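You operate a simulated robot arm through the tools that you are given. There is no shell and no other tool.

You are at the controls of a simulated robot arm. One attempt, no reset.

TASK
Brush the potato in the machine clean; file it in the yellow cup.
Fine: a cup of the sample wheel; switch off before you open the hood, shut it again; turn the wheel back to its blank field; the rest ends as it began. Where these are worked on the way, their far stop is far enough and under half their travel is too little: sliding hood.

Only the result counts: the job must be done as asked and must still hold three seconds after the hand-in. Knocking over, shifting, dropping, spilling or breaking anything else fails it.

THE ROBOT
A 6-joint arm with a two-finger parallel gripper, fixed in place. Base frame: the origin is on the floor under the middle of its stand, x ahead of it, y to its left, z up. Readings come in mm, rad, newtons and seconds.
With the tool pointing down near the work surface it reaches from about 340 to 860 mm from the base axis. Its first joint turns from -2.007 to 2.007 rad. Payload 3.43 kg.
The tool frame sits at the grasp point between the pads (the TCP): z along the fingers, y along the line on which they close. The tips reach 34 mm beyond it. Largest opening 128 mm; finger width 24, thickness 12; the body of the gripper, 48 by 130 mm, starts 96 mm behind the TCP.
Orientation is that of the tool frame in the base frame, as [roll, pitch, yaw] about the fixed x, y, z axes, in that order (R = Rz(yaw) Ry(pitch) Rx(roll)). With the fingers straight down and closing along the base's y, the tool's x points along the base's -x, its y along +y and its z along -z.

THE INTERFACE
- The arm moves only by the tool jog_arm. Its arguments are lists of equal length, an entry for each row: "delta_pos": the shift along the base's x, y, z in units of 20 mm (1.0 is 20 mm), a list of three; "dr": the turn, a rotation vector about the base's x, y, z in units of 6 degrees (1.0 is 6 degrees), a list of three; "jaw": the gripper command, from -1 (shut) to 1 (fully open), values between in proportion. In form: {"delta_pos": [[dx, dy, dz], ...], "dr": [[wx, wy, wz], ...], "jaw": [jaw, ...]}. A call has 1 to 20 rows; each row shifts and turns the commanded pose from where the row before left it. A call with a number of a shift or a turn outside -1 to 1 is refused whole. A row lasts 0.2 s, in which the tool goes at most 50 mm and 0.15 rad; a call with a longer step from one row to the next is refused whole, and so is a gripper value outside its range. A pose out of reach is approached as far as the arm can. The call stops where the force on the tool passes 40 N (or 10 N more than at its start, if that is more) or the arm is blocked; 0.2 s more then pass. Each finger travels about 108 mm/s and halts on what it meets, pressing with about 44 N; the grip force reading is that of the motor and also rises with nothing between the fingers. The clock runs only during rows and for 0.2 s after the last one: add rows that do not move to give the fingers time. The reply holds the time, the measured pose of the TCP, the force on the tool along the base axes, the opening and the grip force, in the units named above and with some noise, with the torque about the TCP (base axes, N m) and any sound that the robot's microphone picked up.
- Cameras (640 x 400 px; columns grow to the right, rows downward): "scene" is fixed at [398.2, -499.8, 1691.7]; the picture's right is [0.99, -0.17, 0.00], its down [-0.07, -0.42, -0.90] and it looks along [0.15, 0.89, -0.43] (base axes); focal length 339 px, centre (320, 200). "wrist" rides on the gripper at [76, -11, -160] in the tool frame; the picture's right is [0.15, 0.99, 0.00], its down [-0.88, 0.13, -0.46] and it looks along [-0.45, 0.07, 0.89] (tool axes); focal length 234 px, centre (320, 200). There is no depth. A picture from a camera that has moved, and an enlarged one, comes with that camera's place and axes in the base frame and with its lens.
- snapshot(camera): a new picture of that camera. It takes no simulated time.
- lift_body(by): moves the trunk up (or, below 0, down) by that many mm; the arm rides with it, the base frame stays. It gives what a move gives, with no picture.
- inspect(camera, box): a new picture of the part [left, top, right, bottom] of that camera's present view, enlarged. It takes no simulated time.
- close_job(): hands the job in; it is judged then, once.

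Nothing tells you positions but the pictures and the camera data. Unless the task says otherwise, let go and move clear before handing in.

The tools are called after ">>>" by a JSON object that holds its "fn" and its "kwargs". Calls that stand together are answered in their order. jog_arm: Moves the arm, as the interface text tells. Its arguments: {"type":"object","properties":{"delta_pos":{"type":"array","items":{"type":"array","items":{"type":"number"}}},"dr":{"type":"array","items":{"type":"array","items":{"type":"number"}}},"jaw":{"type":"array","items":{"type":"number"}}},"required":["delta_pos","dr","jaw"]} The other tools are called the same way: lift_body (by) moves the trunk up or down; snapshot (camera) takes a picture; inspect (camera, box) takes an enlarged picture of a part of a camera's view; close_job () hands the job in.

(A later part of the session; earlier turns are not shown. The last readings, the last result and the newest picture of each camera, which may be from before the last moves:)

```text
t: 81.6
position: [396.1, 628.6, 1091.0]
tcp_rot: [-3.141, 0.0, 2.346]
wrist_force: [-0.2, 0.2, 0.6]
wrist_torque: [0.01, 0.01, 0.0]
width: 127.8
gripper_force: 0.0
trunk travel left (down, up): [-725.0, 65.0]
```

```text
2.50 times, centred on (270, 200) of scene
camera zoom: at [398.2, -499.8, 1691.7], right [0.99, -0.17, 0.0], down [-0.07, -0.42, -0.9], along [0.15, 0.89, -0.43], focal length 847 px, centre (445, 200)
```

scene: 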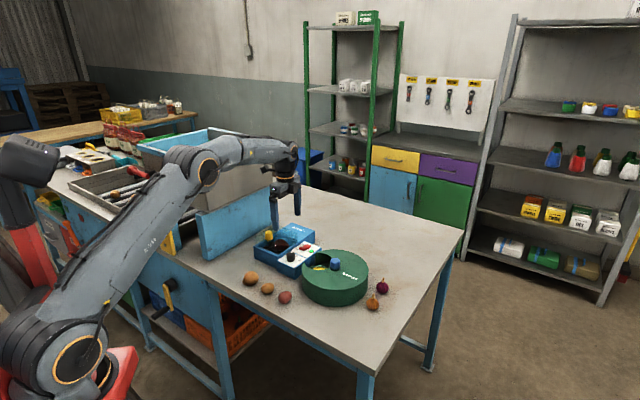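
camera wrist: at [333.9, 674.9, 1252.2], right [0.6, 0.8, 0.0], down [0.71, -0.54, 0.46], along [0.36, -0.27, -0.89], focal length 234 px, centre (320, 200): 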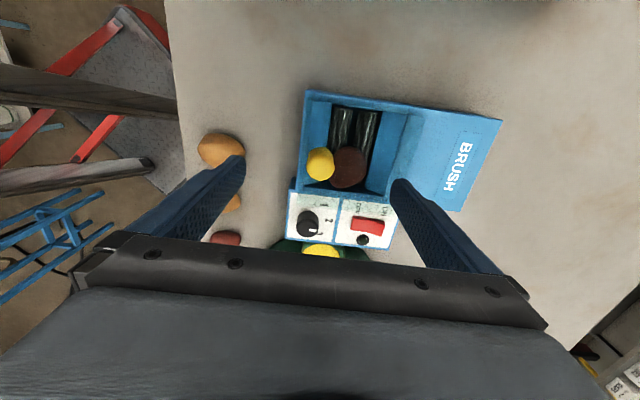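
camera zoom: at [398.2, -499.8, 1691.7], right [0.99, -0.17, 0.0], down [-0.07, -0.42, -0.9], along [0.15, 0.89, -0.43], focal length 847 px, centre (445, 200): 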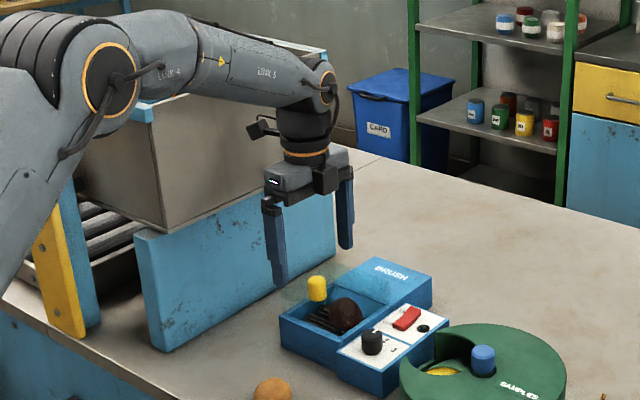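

>>> {"fn": "jog_arm", "kwargs": {"delta_pos": [[0.1, -0.03, -0.8], [0, 0, -0.8], [0, 0, -0.7]], "dr": [[0, 0, 0], [0, 0, 0], [0, 0, 0]], "jaw": [1, 1, 1]}}

>>> {"fn": "inspect", "kwargs": {"camera": "wrist", "box": [220, 90, 440, 230]}}

>>> {"fn": "inspect", "kwargs": {"camera": "scene", "box": [230, 180, 330, 260]}}

```text
t: 82.4
position: [398.5, 629.5, 1044.8]
tcp_rot: [3.141, 0.0, 2.348]
wrist_force: [-0.3, -0.4, 0.3]
wrist_torque: [-0.02, 0.0, -0.01]
width: 128.1
gripper_force: 0.0
trunk travel left (down, up): [-725.0, 65.0]
```

```text
2.86 times, centred on (330, 160) of wrist
camera zoom: at [336.0, 674.3, 1206.0], right [0.6, 0.8, 0.0], down [0.71, -0.54, 0.46], along [0.36, -0.27, -0.89], focal length 669 px, centre (291, 314)
```

zoom: 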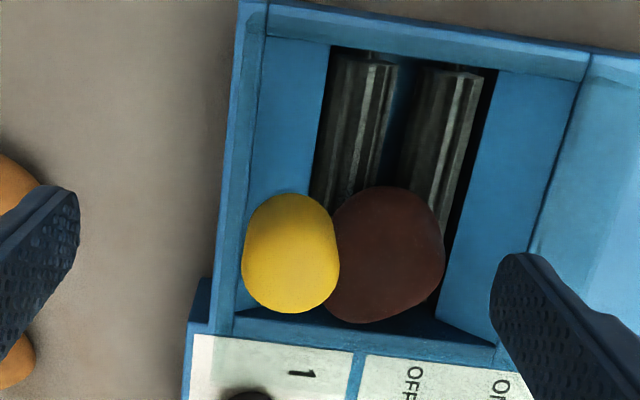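

```text
5.00 times, centred on (280, 220) of scene
camera zoom: at [398.2, -499.8, 1691.7], right [0.99, -0.17, 0.0], down [-0.07, -0.42, -0.9], along [0.15, 0.89, -0.43], focal length 1695 px, centre (520, 100)
```

zoom: 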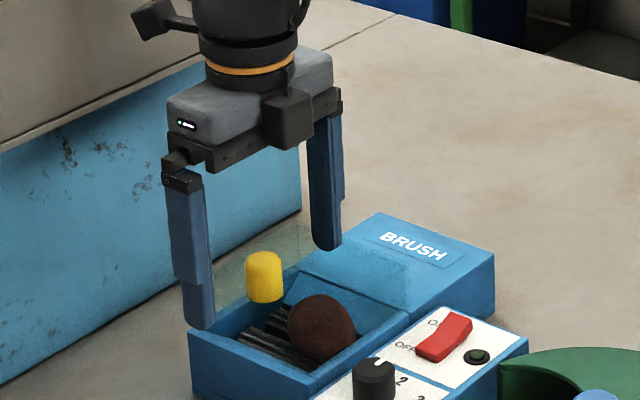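

The knob is at about [401.5, 628]. I'll nudge over, descend and close on it.

>>> {"fn": "jog_arm", "kwargs": {"delta_pos": [[0.13, -0.08, -0.4], [0, 0, -0.3], [0, 0, 0], [0, 0, 0], [0, 0, 0], [0, 0, 0], [0, 0, 0]], "dr": [[0, 0, 0], [0, 0, 0], [0, 0, 0], [0, 0, 0], [0, 0, 0], [0, 0, 0], [0, 0, 0]], "jaw": [1, 1, 0.4, 0, -0.3, -0.5, -0.7]}}

>>> {"fn": "inspect", "kwargs": {"camera": "wrist", "box": [220, 90, 440, 230]}}

>>> {"fn": "inspect", "kwargs": {"camera": "scene", "box": [230, 180, 330, 260]}}

```text
t: 83.4
position: [404.4, 629.7, 1037.9]
tcp_rot: [3.126, -0.002, 2.35]
wrist_force: [2.6, -0.5, 4.9]
wrist_torque: [0.07, -0.22, -0.04]
width: 64.6
gripper_force: 0.6
trunk travel left (down, up): [-725.0, 65.0]
stopped in row 4: the force on the tool passed its limit at 51 N (the readings are from after the stop); the commanded pose is now the measured one
```

```text
2.86 times, centred on (330, 160) of wrist
camera zoom: at [340.2, 673.5, 1198.4], right [0.6, 0.8, 0.02], down [0.71, -0.54, 0.46], along [0.37, -0.26, -0.89], focal length 669 px, centre (291, 314)
```

zoom: 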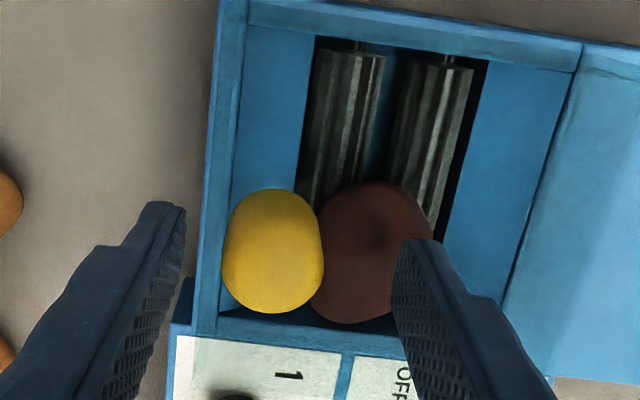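

```text
5.00 times, centred on (280, 220) of scene
camera zoom: at [398.2, -499.8, 1691.7], right [0.99, -0.17, 0.0], down [-0.07, -0.42, -0.9], along [0.15, 0.89, -0.43], focal length 1695 px, centre (520, 100)
```

zoom: 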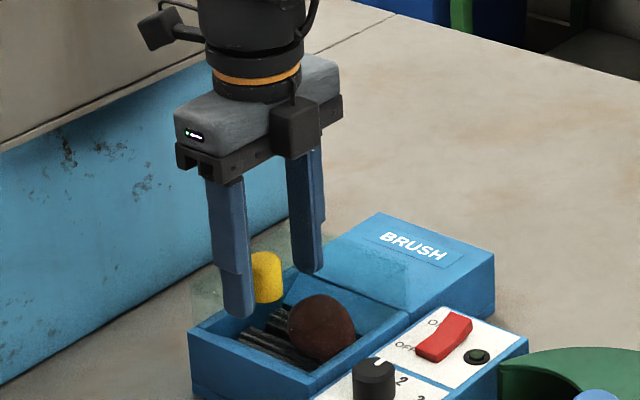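

The fingertips touched the hood's glass; its top is near z=1000, so the knob spans about 1000 to 1030 at [398, 630]. I'll back up, level the tool and grip higher.

>>> {"fn": "jog_arm", "kwargs": {"delta_pos": [[0, 0, 0.4], [-0.3, 0.02, 0], [0, 0, 0]], "dr": [[-0.1046, 0.106, 0], [0, 0, 0], [0, 0, 0]], "jaw": [0.3, 0.3, 0.3]}}

>>> {"fn": "inspect", "kwargs": {"camera": "wrist", "box": [220, 90, 440, 230]}}

>>> {"fn": "inspect", "kwargs": {"camera": "scene", "box": [230, 180, 330, 260]}}

```text
t: 84.2
position: [396.1, 629.2, 1044.5]
tcp_rot: [-3.14, -0.003, 2.348]
wrist_force: [0.0, -0.6, -0.8]
wrist_torque: [0.01, -0.03, -0.01]
width: 83.5
gripper_force: 0.1
trunk travel left (down, up): [-725.0, 65.0]
```

```text
2.86 times, centred on (330, 160) of wrist
camera zoom: at [335.8, 675.9, 1205.6], right [0.6, 0.8, 0.0], down [0.71, -0.54, 0.45], along [0.36, -0.27, -0.89], focal length 669 px, centre (291, 314)
```

zoom: 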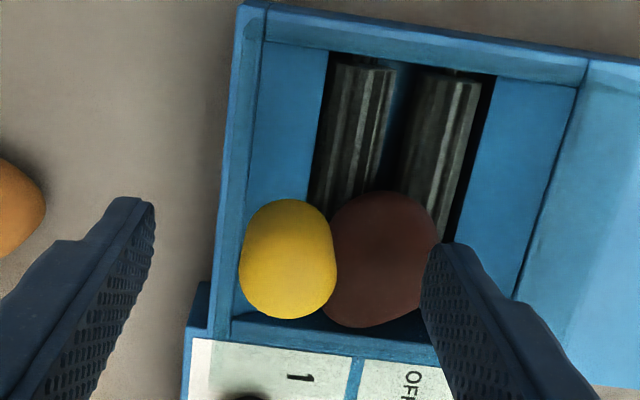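

```text
5.00 times, centred on (280, 220) of scene
camera zoom: at [398.2, -499.8, 1691.7], right [0.99, -0.17, 0.0], down [-0.07, -0.42, -0.9], along [0.15, 0.89, -0.43], focal length 1695 px, centre (520, 100)
```

zoom: 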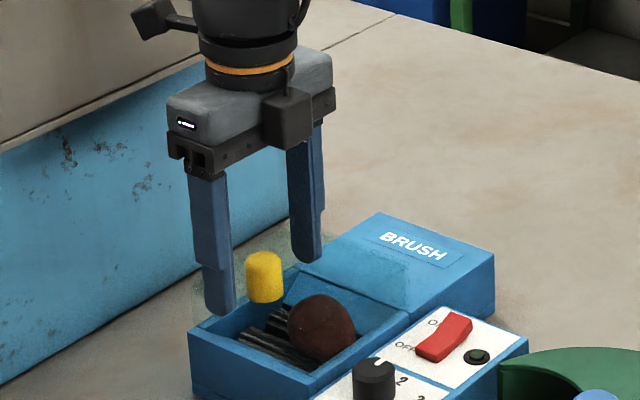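

>>> {"fn": "jog_arm", "kwargs": {"delta_pos": [[0, 0, 0], [0, 0, 0], [0, 0, 0], [0, 0, 0]], "dr": [[0, 0, 0], [0, 0, 0], [0, 0, 0], [0, 0, 0]], "jaw": [0, -0.3, -0.6, -1]}}

>>> {"fn": "inspect", "kwargs": {"camera": "wrist", "box": [220, 90, 440, 230]}}

>>> {"fn": "inspect", "kwargs": {"camera": "scene", "box": [230, 180, 330, 260]}}

```text
t: 85.2
position: [396.3, 630.6, 1044.0]
tcp_rot: [-3.14, 0.0, 2.346]
wrist_force: [-0.8, -1.4, 0.0]
wrist_torque: [0.1, -0.13, -0.01]
width: 27.0
gripper_force: 45.0
trunk travel left (down, up): [-725.0, 65.0]
```

```text
2.86 times, centred on (330, 160) of wrist
camera zoom: at [335.8, 675.8, 1205.6], right [0.6, 0.8, 0.0], down [0.71, -0.54, 0.45], along [0.36, -0.27, -0.89], focal length 669 px, centre (291, 314)
```

zoom: 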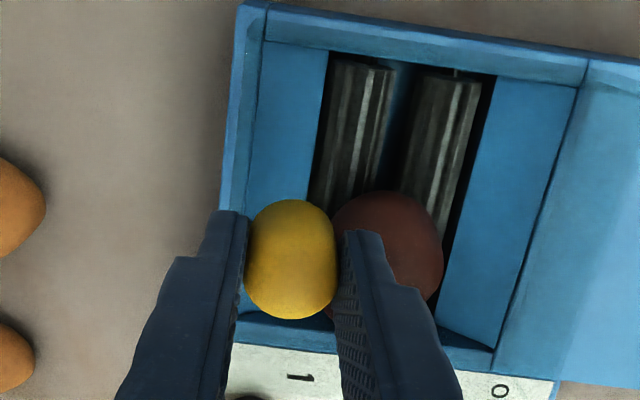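

```text
5.00 times, centred on (280, 220) of scene
camera zoom: at [398.2, -499.8, 1691.7], right [0.99, -0.17, 0.0], down [-0.07, -0.42, -0.9], along [0.15, 0.89, -0.43], focal length 1695 px, centre (520, 100)
```

zoom: 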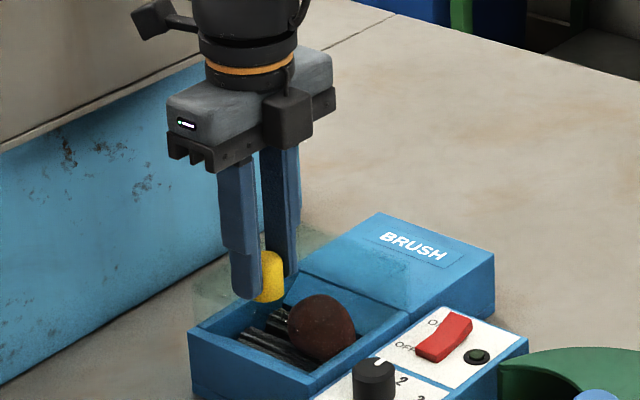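

The hood knob is gripped at 27 mm (closed position about [396.3, 630.6]). I'll slide it toward the BRUSH lid end.

>>> {"fn": "jog_arm", "kwargs": {"delta_pos": [[0.35, 0.357, 0], [0.35, 0.357, 0], [0.35, 0.357, 0]], "dr": [[0, 0, 0], [0, 0, 0], [0, 0, 0]], "jaw": [-1, -1, -1]}}

>>> {"fn": "inspect", "kwargs": {"camera": "scene", "box": [230, 180, 330, 260]}}

```text
t: 86.0
position: [419.1, 651.7, 1045.0]
tcp_rot: [-3.139, -0.002, 2.348]
wrist_force: [1.0, -1.4, 1.2]
wrist_torque: [0.11, -0.28, 0.05]
width: 26.8
gripper_force: 45.1
trunk travel left (down, up): [-725.0, 65.0]
```

```text
5.00 times, centred on (280, 220) of scene
camera zoom: at [398.2, -499.8, 1691.7], right [0.99, -0.17, 0.0], down [-0.07, -0.42, -0.9], along [0.15, 0.89, -0.43], focal length 1695 px, centre (520, 100)
```

zoom: 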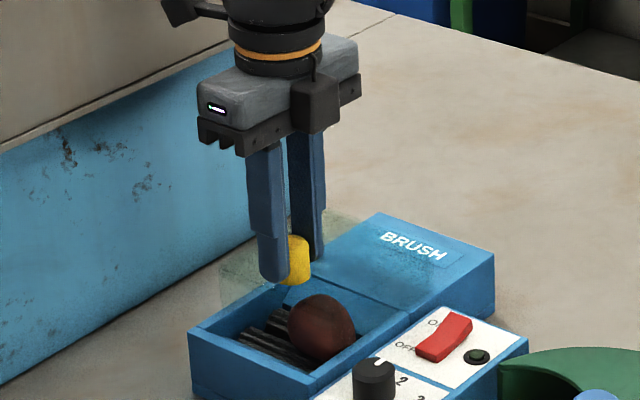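

>>> {"fn": "jog_arm", "kwargs": {"delta_pos": [[0.5, 0.51, 0], [0.5, 0.51, 0], [0.5, 0.51, 0], [0.5, 0.51, 0]], "dr": [[0, 0, 0], [0, 0, 0], [0, 0, 0], [0, 0, 0]], "jaw": [-1, -1, -1, -1]}}

>>> {"fn": "inspect", "kwargs": {"camera": "scene", "box": [230, 160, 350, 260]}}

>>> {"fn": "snapshot", "kwargs": {"camera": "wrist"}}

```text
t: 87.0
position: [458.2, 691.9, 1045.0]
tcp_rot: [-3.139, -0.003, 2.348]
wrist_force: [5.6, -5.1, -1.9]
wrist_torque: [0.12, -0.47, -0.04]
width: 27.3
gripper_force: 45.5
trunk travel left (down, up): [-725.0, 65.0]
```

```text
4.00 times, centred on (290, 210) of scene
camera zoom: at [398.2, -499.8, 1691.7], right [0.99, -0.17, 0.0], down [-0.07, -0.42, -0.9], along [0.15, 0.89, -0.43], focal length 1356 px, centre (440, 160)
```

zoom: 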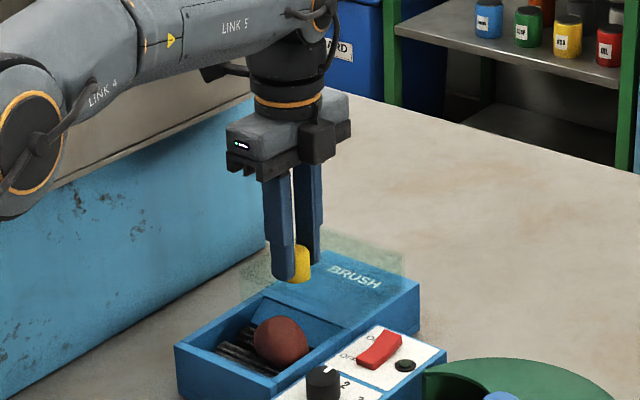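

```text
taken
camera wrist: at [397.8, 737.8, 1205.6], right [0.6, 0.8, 0.0], down [0.71, -0.54, 0.45], along [0.36, -0.28, -0.89], focal length 234 px, centre (320, 200)
```

wrist: 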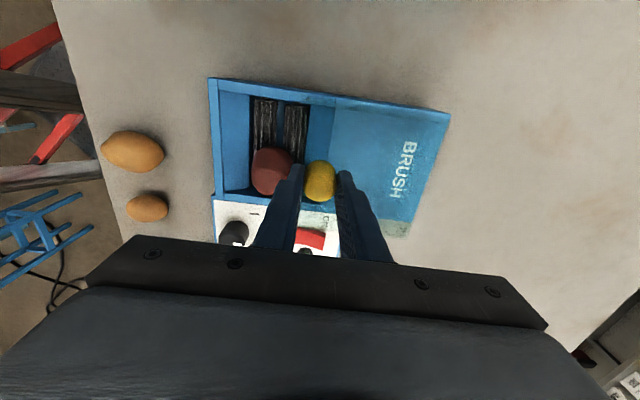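

Uncovered, the potato shows the same red as the clean one on the table; the glass was only darkening it. I'll slide the hood on to its far stop.

>>> {"fn": "jog_arm", "kwargs": {"delta_pos": [[0.4, 0.35, 0], [0.36, 0.35, 0], [0.36, 0.35, 0], [0.36, 0.35, 0]], "dr": [[0, 0, 0], [0, 0, 0], [0, 0, 0], [0, 0, 0]], "jaw": [-1, -1, -1, -1]}}

>>> {"fn": "inspect", "kwargs": {"camera": "scene", "box": [230, 160, 350, 260]}}

>>> {"fn": "snapshot", "kwargs": {"camera": "wrist"}}

```text
t: 88.0
position: [472.8, 705.5, 1043.9]
tcp_rot: [-3.139, -0.002, 2.352]
wrist_force: [-1.2, 1.2, 0.6]
wrist_torque: [-0.53, -0.57, -0.16]
width: 27.2
gripper_force: 45.0
out of reach, approached as far as the arm can: row 3, 4
trunk travel left (down, up): [-725.0, 65.0]
```

```text
4.00 times, centred on (290, 210) of scene
camera zoom: at [398.2, -499.8, 1691.7], right [0.99, -0.17, 0.0], down [-0.07, -0.42, -0.9], along [0.15, 0.89, -0.43], focal length 1356 px, centre (440, 160)
```

zoom: 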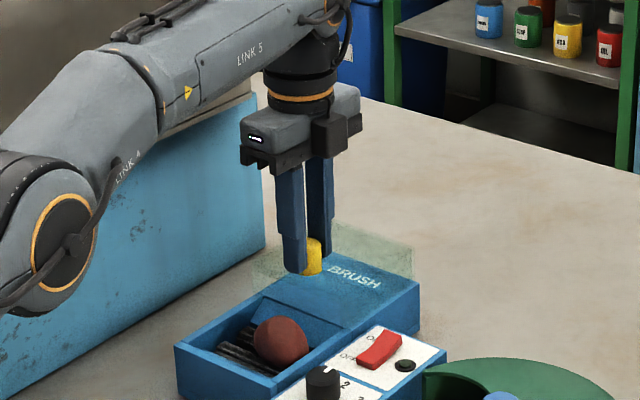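

```text
taken
camera wrist: at [410.6, 750.2, 1205.7], right [0.6, 0.8, 0.0], down [0.71, -0.54, 0.45], along [0.36, -0.27, -0.89], focal length 234 px, centre (320, 200)
```

wrist: 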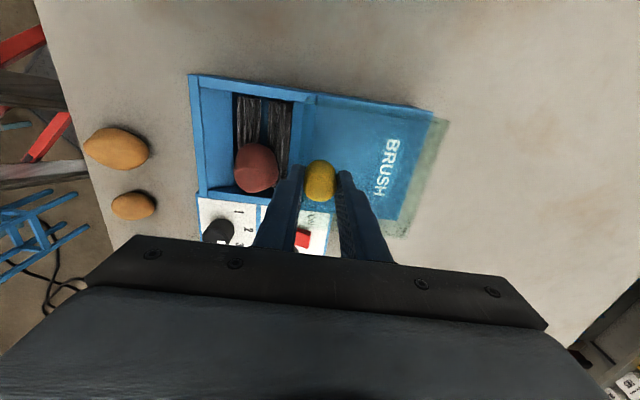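

My reach limit stopped the hood after about 107 mm of travel. I'll release the knob, rise, close the jaws and push the knob from behind to gain more travel.

>>> {"fn": "jog_arm", "kwargs": {"delta_pos": [[0, 0, 0], [0, 0, 0], [-0.5, -0.5, 0]], "dr": [[0, 0, 0], [0, 0, 0], [0, 0, 0]], "jaw": [-0.2, 0, 0]}}

```text
t: 88.8
position: [464.5, 692.9, 1042.6]
tcp_rot: [-3.136, -0.002, 2.348]
wrist_force: [0.6, 0.6, -1.2]
wrist_torque: [-0.07, 0.02, -0.01]
width: 64.1
gripper_force: 0.1
trunk travel left (down, up): [-725.0, 65.0]
```

>>> {"fn": "jog_arm", "kwargs": {"delta_pos": [[0, 0, 1], [0, 0, 1], [-0.65, -0.43, 0.2], [0, 0, 0], [0, 0, 0]], "dr": [[0, 0, 0], [0, 0, 0], [0, 0, 0], [0, 0, 0], [0, 0, 0]], "jaw": [0, 0, -0.5, -1, -1]}}

>>> {"fn": "snapshot", "kwargs": {"camera": "wrist"}}

>>> {"fn": "inspect", "kwargs": {"camera": "scene", "box": [230, 160, 350, 260]}}

```text
t: 90.0
position: [449.4, 685.1, 1089.7]
tcp_rot: [-3.139, -0.003, 2.347]
wrist_force: [-0.2, 0.1, 0.1]
wrist_torque: [0.0, -0.01, 0.0]
width: 0.0
gripper_force: 32.4
trunk travel left (down, up): [-725.0, 65.0]
```

```text
taken
camera wrist: at [388.8, 730.8, 1249.7], right [0.6, 0.8, 0.0], down [0.71, -0.54, 0.45], along [0.36, -0.27, -0.89], focal length 234 px, centre (320, 200)
```

wrist: 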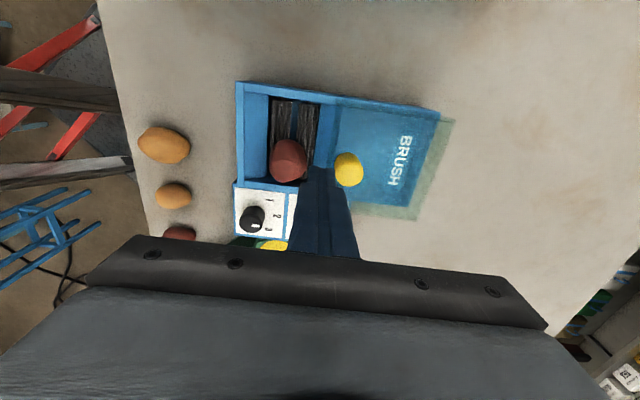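

```text
4.00 times, centred on (290, 210) of scene
camera zoom: at [398.2, -499.8, 1691.7], right [0.99, -0.17, 0.0], down [-0.07, -0.42, -0.9], along [0.15, 0.89, -0.43], focal length 1356 px, centre (440, 160)
```

zoom: 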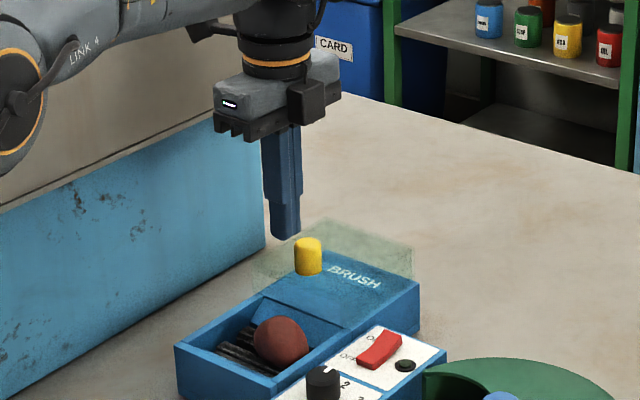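

>>> {"fn": "inspect", "kwargs": {"camera": "wrist", "box": [220, 70, 460, 230]}}

```text
2.50 times, centred on (340, 150) of wrist
camera zoom: at [388.8, 730.8, 1249.7], right [0.6, 0.8, 0.0], down [0.71, -0.54, 0.45], along [0.36, -0.27, -0.89], focal length 585 px, centre (270, 325)
```

zoom: 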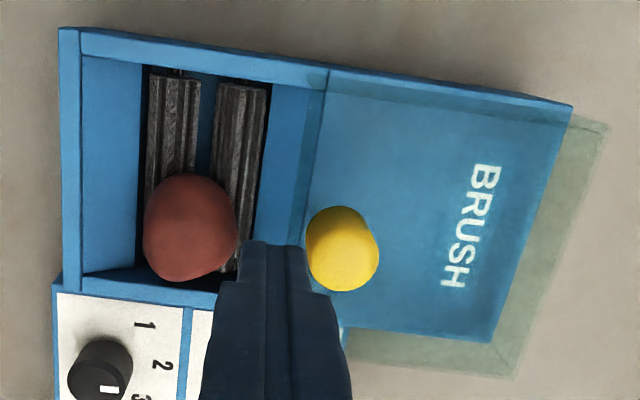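

The trough looks fully uncovered, with the hood's edge about at the lid seam. I'll give the knob one light push to reach the stop.

>>> {"fn": "jog_arm", "kwargs": {"delta_pos": [[0, 0, -1], [0, 0, -1], [0, 0, -0.28], [0.2, 0.2, 0], [0.2, 0.2, 0], [0.2, 0.2, 0], [0.2, 0.2, 0]], "dr": [[0, 0, 0], [0, 0, 0], [0, 0, 0], [0, 0, 0], [0, 0, 0], [0, 0, 0], [0, 0, 0]], "jaw": [-1, -1, -1, -1, -1, -1, -1]}}

>>> {"fn": "inspect", "kwargs": {"camera": "wrist", "box": [220, 70, 460, 230]}}

```text
t: 91.3
position: [456.3, 690.3, 1042.0]
tcp_rot: [-3.123, -0.002, 2.348]
wrist_force: [-13.4, -16.6, 10.7]
wrist_torque: [-0.03, -0.01, -0.03]
width: 0.0
gripper_force: 33.6
trunk travel left (down, up): [-725.0, 65.0]
stopped in row 6: the force on the tool passed its limit at 46 N (the readings are from after the stop); the commanded pose is now the measured one
```

```text
2.50 times, centred on (340, 150) of wrist
camera zoom: at [395.6, 737.3, 1203.0], right [0.6, 0.8, -0.02], down [0.72, -0.53, 0.45], along [0.35, -0.29, -0.89], focal length 585 px, centre (270, 325)
```

zoom: 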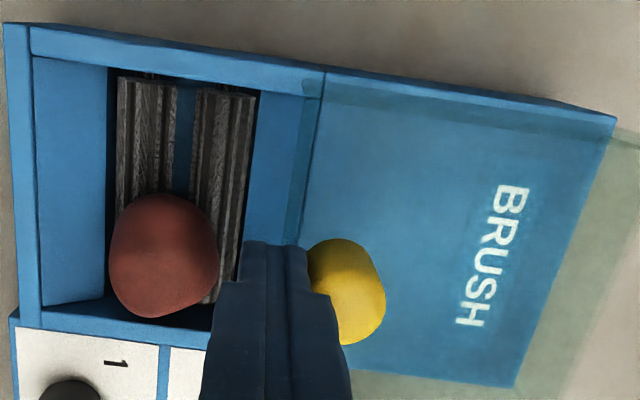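

The hood is at its far stop (46 N against the knob). I'll back off, level the tool, rise, and line up over the potato at about [437.5, 642] with a 67 mm opening.

>>> {"fn": "jog_arm", "kwargs": {"delta_pos": [[-0.2, -0.2, 0], [0, 0, 1], [0, 0, 1], [0, 0, 1], [-0.42, -0.97, 0], [-0.42, -0.97, 0]], "dr": [[0.125, -0.126, 0], [0, 0, 0], [0, 0, 0], [0, 0, 0], [0, 0, 0], [0, 0, 0]], "jaw": [-1, -1, -0.7, -0.4, 0, 0.05]}}

>>> {"fn": "snapshot", "kwargs": {"camera": "wrist"}}

>>> {"fn": "inspect", "kwargs": {"camera": "wrist", "box": [220, 70, 460, 230]}}

>>> {"fn": "inspect", "kwargs": {"camera": "scene", "box": [240, 190, 360, 290]}}

```text
t: 92.7
position: [436.5, 648.4, 1100.8]
tcp_rot: [3.138, 0.001, 2.35]
wrist_force: [-0.2, 0.1, 1.3]
wrist_torque: [0.0, 0.04, 0.0]
width: 67.4
gripper_force: 0.0
trunk travel left (down, up): [-725.0, 65.0]
```

```text
taken
camera wrist: at [374.1, 694.3, 1261.5], right [0.6, 0.8, 0.0], down [0.71, -0.54, 0.46], along [0.37, -0.27, -0.89], focal length 234 px, centre (320, 200)
```

wrist: 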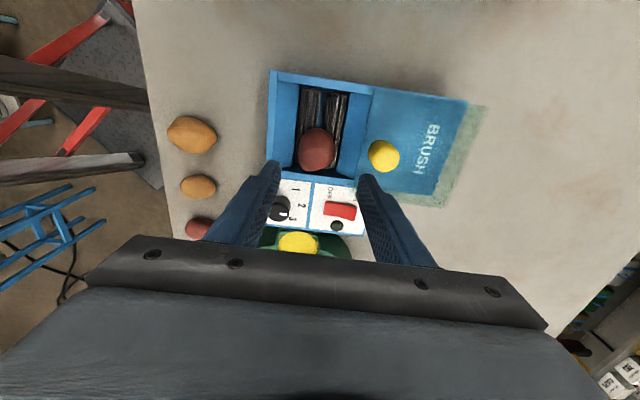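

```text
2.50 times, centred on (340, 150) of wrist
camera zoom: at [374.1, 694.3, 1261.5], right [0.6, 0.8, 0.0], down [0.71, -0.54, 0.46], along [0.37, -0.27, -0.89], focal length 585 px, centre (270, 325)
```

zoom: 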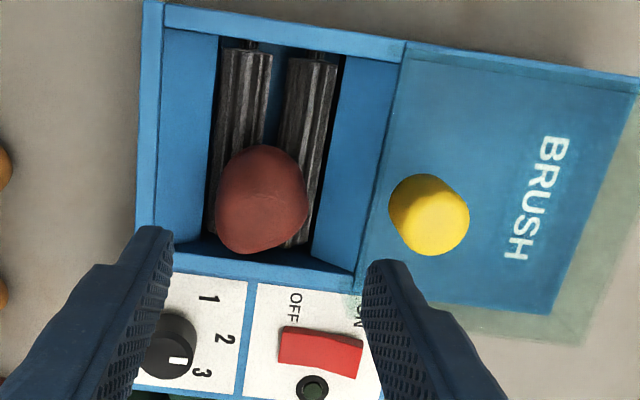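

```text
4.00 times, centred on (300, 240) of scene
camera zoom: at [398.2, -499.8, 1691.7], right [0.99, -0.17, 0.0], down [-0.07, -0.42, -0.9], along [0.15, 0.89, -0.43], focal length 1356 px, centre (400, 40)
```

zoom: 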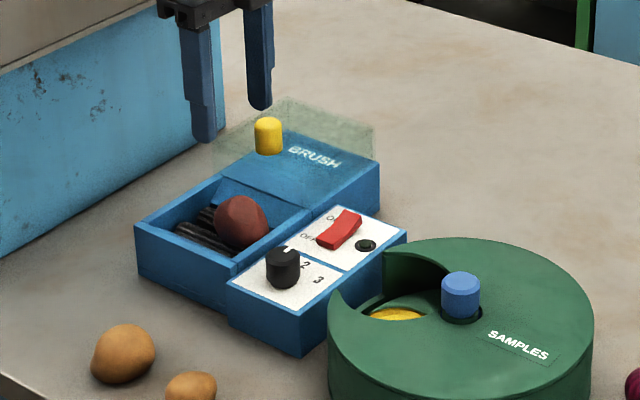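

>>> {"fn": "jog_arm", "kwargs": {"delta_pos": [[0, -0.345, -1], [0, 0, -1], [0, 0, -1]], "dr": [[0, 0, 0], [0, 0, 0], [0, 0, 0]], "jaw": [0.05, 0.05, 0.05]}}

>>> {"fn": "inspect", "kwargs": {"camera": "wrist", "box": [220, 90, 420, 240]}}

>>> {"fn": "inspect", "kwargs": {"camera": "scene", "box": [240, 190, 340, 270]}}

```text
t: 93.5
position: [437.0, 641.5, 1041.4]
tcp_rot: [3.138, 0.001, 2.35]
wrist_force: [-0.3, -0.1, 0.7]
wrist_torque: [0.0, -0.02, 0.0]
width: 67.3
gripper_force: 0.1
trunk travel left (down, up): [-725.0, 65.0]
```

```text
2.67 times, centred on (320, 165) of wrist
camera zoom: at [374.7, 686.7, 1201.6], right [0.6, 0.8, 0.0], down [0.71, -0.54, 0.46], along [0.37, -0.27, -0.89], focal length 624 px, centre (320, 293)
```

zoom: 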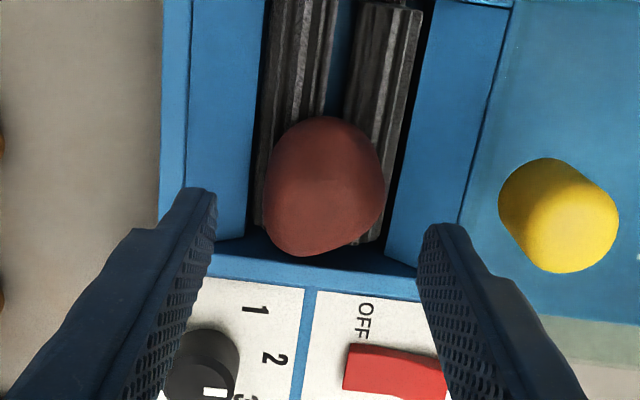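

```text
5.00 times, centred on (290, 230) of scene
camera zoom: at [398.2, -499.8, 1691.7], right [0.99, -0.17, 0.0], down [-0.07, -0.42, -0.9], along [0.15, 0.89, -0.43], focal length 1695 px, centre (470, 50)
```

zoom: 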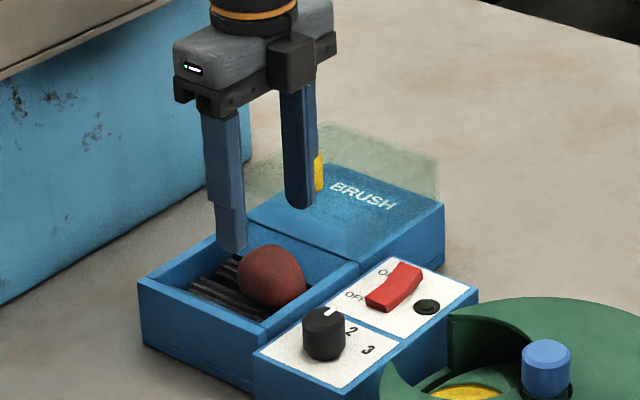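

Clearances look right on both sides. I'll descend around the potato step by step.

>>> {"fn": "jog_arm", "kwargs": {"delta_pos": [[-0.05, -0.05, -1], [0, 0, -0.8], [0, 0, -0.4], [0, 0, -0.3], [0, 0, -0.25]], "dr": [[0, 0, 0], [0, 0, 0], [0, 0, 0], [0, 0, 0], [0, 0, 0]], "jaw": [0.05, 0.05, 0.05, 0.05, 0.05]}}

>>> {"fn": "inspect", "kwargs": {"camera": "wrist", "box": [220, 90, 420, 240]}}

>>> {"fn": "inspect", "kwargs": {"camera": "scene", "box": [240, 190, 340, 270]}}

```text
t: 94.7
position: [435.5, 639.5, 987.3]
tcp_rot: [3.137, 0.0, 2.349]
wrist_force: [-0.2, -0.9, 11.8]
wrist_torque: [-0.45, 0.3, 0.01]
width: 67.8
gripper_force: 0.1
trunk travel left (down, up): [-725.0, 65.0]
```

```text
2.67 times, centred on (320, 165) of wrist
camera zoom: at [373.4, 685.3, 1147.8], right [0.6, 0.8, 0.01], down [0.71, -0.54, 0.46], along [0.37, -0.27, -0.89], focal length 624 px, centre (320, 293)
```

zoom: 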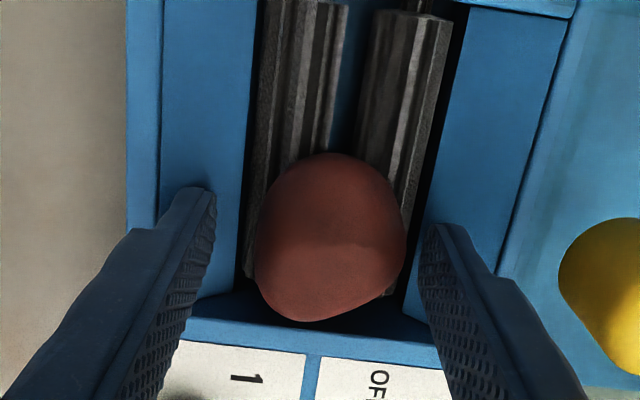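

```text
5.00 times, centred on (290, 230) of scene
camera zoom: at [398.2, -499.8, 1691.7], right [0.99, -0.17, 0.0], down [-0.07, -0.42, -0.9], along [0.15, 0.89, -0.43], focal length 1695 px, centre (470, 50)
```

zoom: 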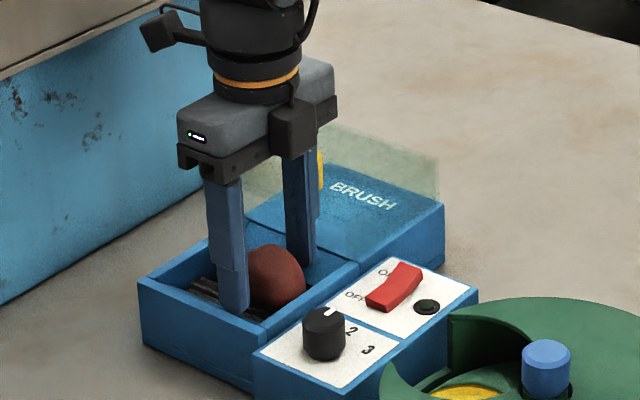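

The −u finger touched the trough's sloped side at tip height 953. I'll narrow the jaws a little and go slightly lower before gripping.

>>> {"fn": "jog_arm", "kwargs": {"delta_pos": [[0.03, 0.03, 0.08], [0.03, 0.03, 0], [0, 0, -0.15], [0, 0, -0.15]], "dr": [[0, 0, 0], [0, 0, 0], [0, 0, 0], [0, 0, 0]], "jaw": [-0.05, -0.1, -0.1, -0.1]}}

```text
t: 95.7
position: [437.3, 642.7, 981.3]
tcp_rot: [3.137, 0.002, 2.349]
wrist_force: [-0.3, -0.3, 7.6]
wrist_torque: [-0.31, 0.21, -0.01]
width: 58.0
gripper_force: 0.3
trunk travel left (down, up): [-725.0, 65.0]
```

>>> {"fn": "jog_arm", "kwargs": {"delta_pos": [[0, 0, 0], [0, 0, -0.1], [0, 0, 0], [0, 0, 0]], "dr": [[0, 0, 0], [0, 0, 0], [0, 0, 0], [0, 0, 0]], "jaw": [-0.2, -0.4, -0.7, -1]}}

>>> {"fn": "inspect", "kwargs": {"camera": "wrist", "box": [220, 90, 420, 240]}}

>>> {"fn": "inspect", "kwargs": {"camera": "scene", "box": [240, 190, 340, 270]}}

```text
t: 96.7
position: [437.3, 642.6, 980.1]
tcp_rot: [3.135, 0.0, 2.349]
wrist_force: [4.6, 6.5, 9.9]
wrist_torque: [0.26, -0.1, -0.02]
width: 47.4
gripper_force: 44.3
trunk travel left (down, up): [-725.0, 65.0]
```

```text
2.67 times, centred on (320, 165) of wrist
camera zoom: at [375.1, 687.1, 1140.8], right [0.6, 0.8, 0.01], down [0.71, -0.54, 0.46], along [0.37, -0.27, -0.89], focal length 624 px, centre (320, 293)
```

zoom: 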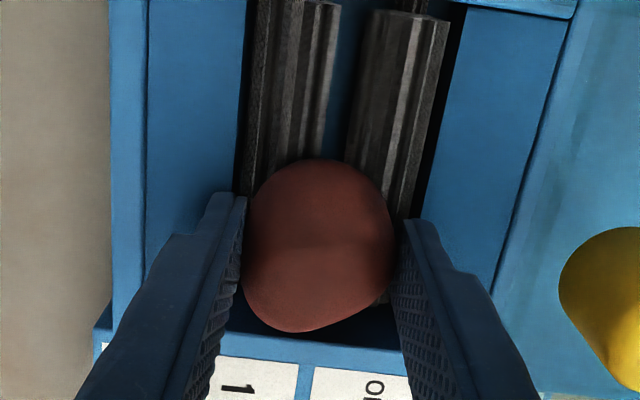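

```text
5.00 times, centred on (290, 230) of scene
camera zoom: at [398.2, -499.8, 1691.7], right [0.99, -0.17, 0.0], down [-0.07, -0.42, -0.9], along [0.15, 0.89, -0.43], focal length 1695 px, centre (470, 50)
```

zoom: 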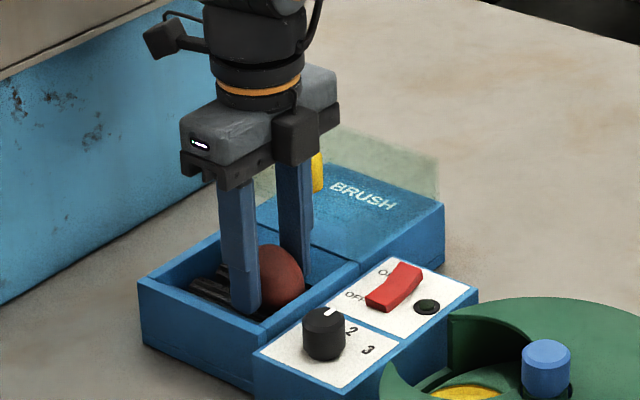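

The potato is gripped at 47.4 mm. I'll lift gently and check the hold.

>>> {"fn": "jog_arm", "kwargs": {"delta_pos": [[0, 0, 0.3], [0, 0, 0.5], [0, 0, 0.7], [0, 0, 0.8]], "dr": [[0, 0, 0], [0, 0, 0], [0, 0, 0], [0, 0, 0]], "jaw": [-1, -1, -1, -1]}}

>>> {"fn": "inspect", "kwargs": {"camera": "wrist", "box": [220, 90, 420, 240]}}

>>> {"fn": "inspect", "kwargs": {"camera": "scene", "box": [240, 190, 340, 270]}}

```text
t: 97.7
position: [437.7, 639.6, 1024.5]
tcp_rot: [3.138, 0.0, 2.349]
wrist_force: [0.0, -1.1, -1.6]
wrist_torque: [0.01, -0.01, 0.01]
width: 47.1
gripper_force: 43.9
trunk travel left (down, up): [-725.0, 65.0]
```

```text
2.67 times, centred on (320, 165) of wrist
camera zoom: at [375.0, 686.7, 1186.0], right [0.6, 0.8, 0.0], down [0.71, -0.54, 0.46], along [0.37, -0.27, -0.89], focal length 624 px, centre (320, 293)
```

zoom: 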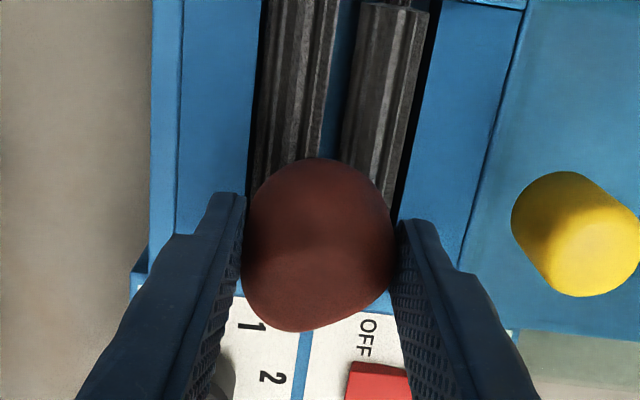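

```text
5.00 times, centred on (290, 230) of scene
camera zoom: at [398.2, -499.8, 1691.7], right [0.99, -0.17, 0.0], down [-0.07, -0.42, -0.9], along [0.15, 0.89, -0.43], focal length 1695 px, centre (470, 50)
```

zoom: 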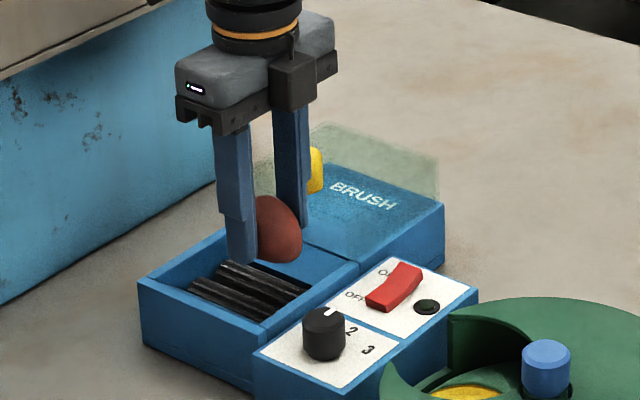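

The potato is secure. I'll carry it up and over to the wheel's yellow cup near [565, 494].

>>> {"fn": "jog_arm", "kwargs": {"delta_pos": [[0, 0, 0.9], [0, 0, 0.9], [0, 0, 0.9], [0, 0, 0.8], [0.8, -0.91, 0], [0.8, -0.91, 0], [0.8, -0.91, 0], [0.8, -0.91, 0], [0.8, -0.91, 0], [0.8, -0.91, 0], [0.8, -0.91, 0], [0.6, -0.7, 0]], "dr": [[0, 0, 0], [0, 0, 0], [0, 0, 0], [0, 0, 0], [0, 0, 0], [0, 0, 0], [0, 0, 0], [0, 0, 0], [0, 0, 0], [0, 0, 0], [0, 0, 0], [0, 0, 0]], "jaw": [-1, -1, -1, -1, -1, -1, -1, -1, -1, -1, -1, -1]}}

>>> {"fn": "snapshot", "kwargs": {"camera": "wrist"}}

>>> {"fn": "inspect", "kwargs": {"camera": "scene", "box": [260, 180, 400, 310]}}

```text
t: 100.3
position: [561.5, 499.9, 1093.7]
tcp_rot: [3.138, 0.0, 2.348]
wrist_force: [0.0, -0.4, -0.1]
wrist_torque: [-0.01, -0.02, 0.0]
width: 46.8
gripper_force: 44.0
trunk travel left (down, up): [-725.0, 65.0]
```

```text
taken
camera wrist: at [498.7, 545.6, 1255.5], right [0.6, 0.8, 0.0], down [0.71, -0.54, 0.46], along [0.37, -0.27, -0.89], focal length 234 px, centre (320, 200)
```

wrist: 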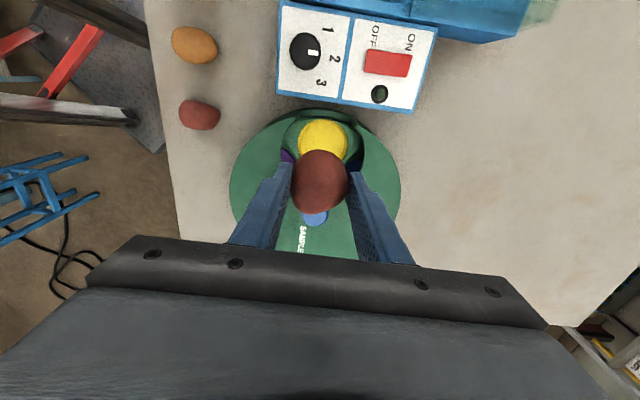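

```text
3.08 times, centred on (330, 245) of scene
camera zoom: at [398.2, -499.8, 1691.7], right [0.99, -0.17, 0.0], down [-0.07, -0.42, -0.9], along [0.15, 0.89, -0.43], focal length 1043 px, centre (289, 62)
```

zoom: 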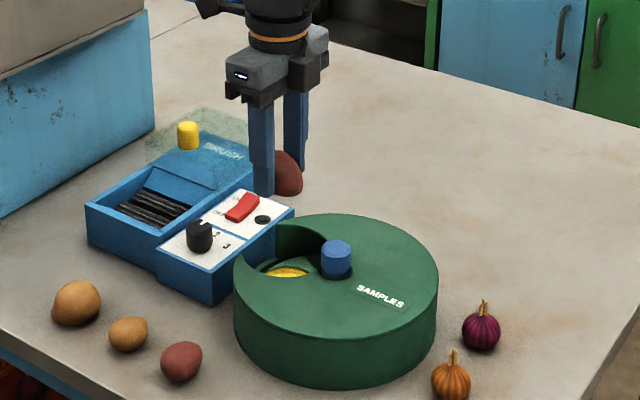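

>>> {"fn": "inspect", "kwargs": {"camera": "wrist", "box": [220, 95, 420, 235]}}

>>> {"fn": "inspect", "kwargs": {"camera": "scene", "box": [325, 235, 385, 280]}}

```text
2.86 times, centred on (320, 165) of wrist
camera zoom: at [498.7, 545.6, 1255.5], right [0.6, 0.8, 0.0], down [0.71, -0.54, 0.46], along [0.37, -0.27, -0.89], focal length 669 px, centre (320, 300)
```

zoom: 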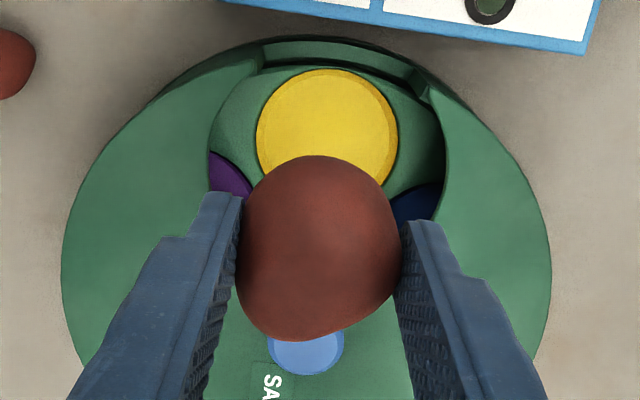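

```text
8.89 times, centred on (355, 258) of scene
camera zoom: at [398.2, -499.8, 1691.7], right [0.99, -0.17, 0.0], down [-0.07, -0.42, -0.9], along [0.15, 0.89, -0.43], focal length 3013 px, centre (9, -311)
```

zoom: 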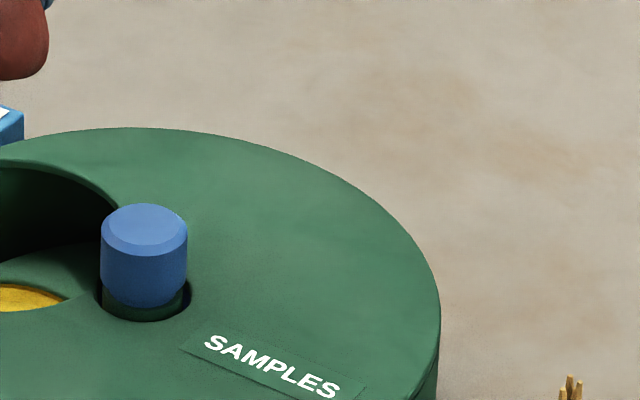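

The wheel's disc lies deep, with the yellow cup near [566.8, 500] at z≈915, and the window is about 100 mm wide there. I'll centre and lower the potato into the cup.

>>> {"fn": "jog_arm", "kwargs": {"delta_pos": [[0.26, 0, 0], [0, 0, -1], [0, 0, -1], [0, 0, -1], [0, 0, -1]], "dr": [[0, 0, 0], [0, 0, 0], [0, 0, 0], [0, 0, 0], [0, 0, 0]], "jaw": [-1, -1, -1, -1, -1]}}

>>> {"fn": "inspect", "kwargs": {"camera": "wrist", "box": [220, 95, 420, 235]}}

>>> {"fn": "inspect", "kwargs": {"camera": "scene", "box": [290, 200, 390, 290]}}

```text
t: 101.5
position: [565.3, 500.4, 1014.4]
tcp_rot: [3.137, -0.001, 2.349]
wrist_force: [-0.4, -0.5, -0.5]
wrist_torque: [0.01, -0.02, 0.02]
width: 46.5
gripper_force: 44.0
trunk travel left (down, up): [-725.0, 65.0]
```

```text
2.86 times, centred on (320, 165) of wrist
camera zoom: at [503.6, 545.6, 1175.3], right [0.6, 0.8, 0.0], down [0.71, -0.54, 0.46], along [0.37, -0.27, -0.89], focal length 669 px, centre (320, 300)
```

zoom: 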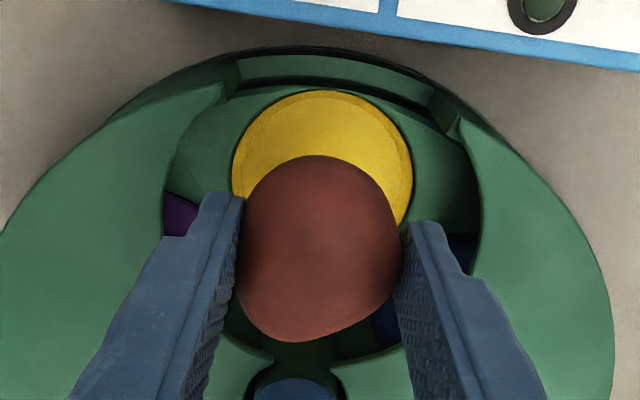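

```text
4.44 times, centred on (340, 245) of scene
camera zoom: at [398.2, -499.8, 1691.7], right [0.99, -0.17, 0.0], down [-0.07, -0.42, -0.9], along [0.15, 0.89, -0.43], focal length 1506 px, centre (231, 0)
```

zoom: 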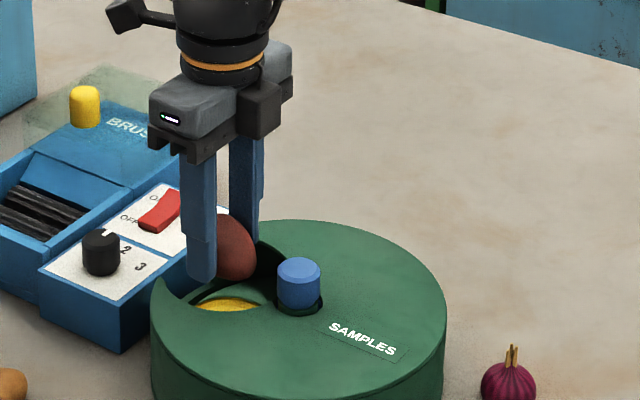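

>>> {"fn": "jog_arm", "kwargs": {"delta_pos": [[0.04, 0, -0.8], [0, 0, -0.6], [0, 0, -0.4], [0, 0, -0.2]], "dr": [[0, 0, 0], [0, 0, 0], [0, 0, 0], [0, 0, 0]], "jaw": [-1, -1, -1, -1]}}

>>> {"fn": "inspect", "kwargs": {"camera": "wrist", "box": [220, 95, 420, 235]}}

>>> {"fn": "inspect", "kwargs": {"camera": "scene", "box": [290, 200, 390, 290]}}

```text
t: 102.5
position: [567.8, 499.5, 974.4]
tcp_rot: [3.137, 0.001, 2.351]
wrist_force: [-0.2, 0.0, -1.3]
wrist_torque: [-0.02, 0.02, -0.02]
width: 46.6
gripper_force: 44.3
trunk travel left (down, up): [-725.0, 65.0]
```

```text
2.86 times, centred on (320, 165) of wrist
camera zoom: at [504.7, 545.7, 1135.8], right [0.6, 0.8, 0.0], down [0.71, -0.54, 0.46], along [0.37, -0.27, -0.89], focal length 669 px, centre (320, 300)
```

zoom: 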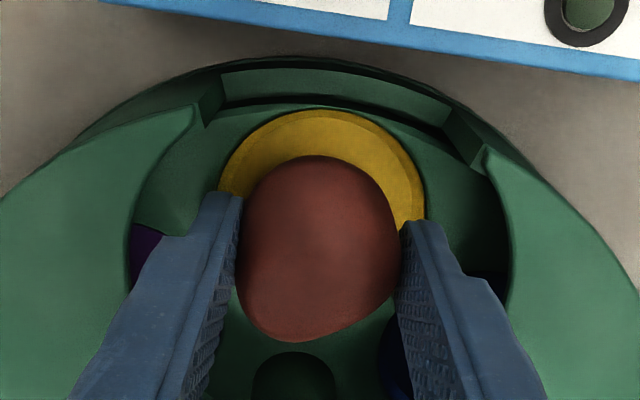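

```text
4.44 times, centred on (340, 245) of scene
camera zoom: at [398.2, -499.8, 1691.7], right [0.99, -0.17, 0.0], down [-0.07, -0.42, -0.9], along [0.15, 0.89, -0.43], focal length 1506 px, centre (231, 0)
```

zoom: 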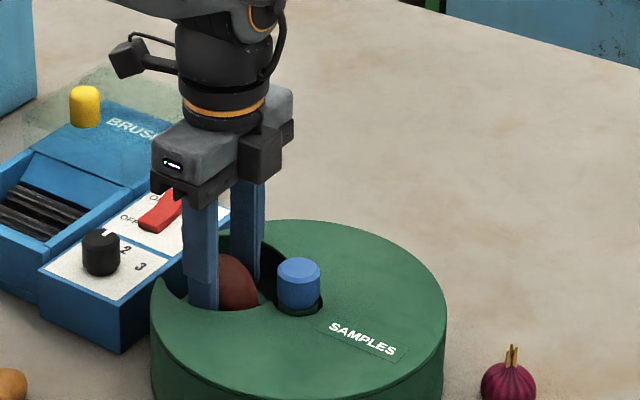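

>>> {"fn": "jog_arm", "kwargs": {"delta_pos": [[0, 0, -0.15], [0, 0, -0.15], [0, 0, -0.15]], "dr": [[0, 0, 0], [0, 0, 0], [0, 0, 0]], "jaw": [-1, -1, -1]}}

```text
t: 103.3
position: [566.8, 499.3, 965.3]
tcp_rot: [3.139, -0.002, 2.349]
wrist_force: [0.2, -1.3, -1.2]
wrist_torque: [0.03, -0.01, -0.02]
width: 46.4
gripper_force: 44.2
trunk travel left (down, up): [-725.0, 65.0]
```

>>> {"fn": "jog_arm", "kwargs": {"delta_pos": [[0, 0, -0.15], [0, 0, -0.15]], "dr": [[0, 0, 0], [0, 0, 0]], "jaw": [-1, -1]}}

>>> {"fn": "inspect", "kwargs": {"camera": "wrist", "box": [220, 95, 420, 235]}}

```text
t: 103.9
position: [567.2, 501.2, 959.9]
tcp_rot: [3.137, 0.0, 2.35]
wrist_force: [0.2, 0.5, -0.3]
wrist_torque: [-0.01, 0.01, -0.01]
width: 46.8
gripper_force: 44.3
trunk travel left (down, up): [-725.0, 65.0]
```

```text
2.86 times, centred on (320, 165) of wrist
camera zoom: at [504.8, 545.5, 1120.8], right [0.6, 0.8, 0.0], down [0.71, -0.54, 0.46], along [0.37, -0.27, -0.89], focal length 669 px, centre (320, 300)
```

zoom: 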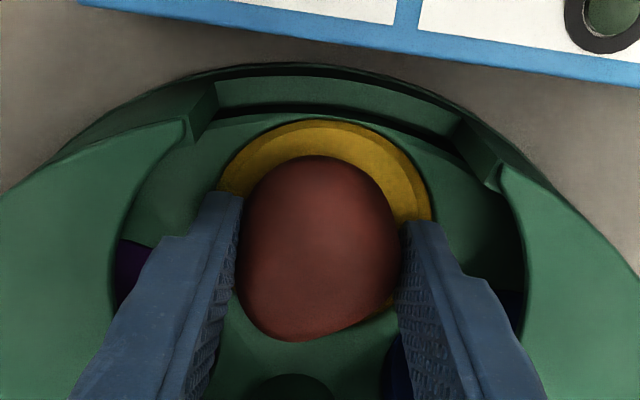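

>>> {"fn": "jog_arm", "kwargs": {"delta_pos": [[0, 0, -0.15], [0, 0, -0.15]], "dr": [[0, 0, 0], [0, 0, 0]], "jaw": [-1, -1]}}

```text
t: 104.5
position: [568.5, 501.5, 956.0]
tcp_rot: [3.136, 0.0, 2.351]
wrist_force: [0.5, -0.7, 14.1]
wrist_torque: [0.05, 0.08, -0.01]
width: 46.6
gripper_force: 44.0
trunk travel left (down, up): [-725.0, 65.0]
```

The potato has touched the cup floor (14 N). I'll ease up a millimetre, open a little and look.

>>> {"fn": "jog_arm", "kwargs": {"delta_pos": [[0, 0, 0.05], [0, 0, 0], [0, 0, 0]], "dr": [[0, 0, 0], [0, 0, 0], [0, 0, 0]], "jaw": [-0.15, -0.02, -0.02]}}

>>> {"fn": "inspect", "kwargs": {"camera": "wrist", "box": [220, 95, 420, 235]}}

```text
t: 105.3
position: [568.7, 499.5, 954.7]
tcp_rot: [3.137, 0.001, 2.35]
wrist_force: [9.6, -2.5, 12.0]
wrist_torque: [-0.42, -0.03, 0.36]
width: 60.1
gripper_force: 0.0
trunk travel left (down, up): [-725.0, 65.0]
```

```text
2.86 times, centred on (320, 165) of wrist
camera zoom: at [505.3, 544.9, 1116.0], right [0.6, 0.8, 0.0], down [0.71, -0.54, 0.46], along [0.37, -0.27, -0.89], focal length 669 px, centre (320, 300)
```

zoom: 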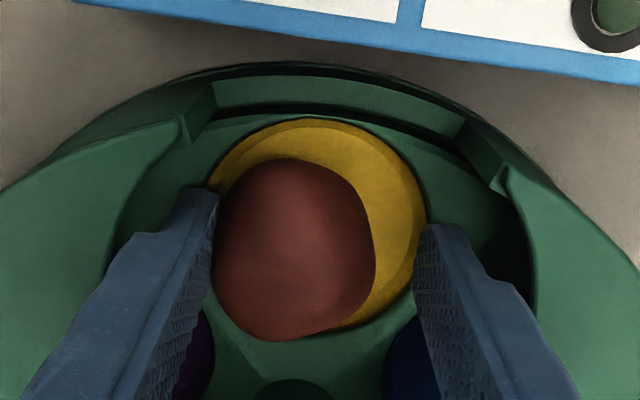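

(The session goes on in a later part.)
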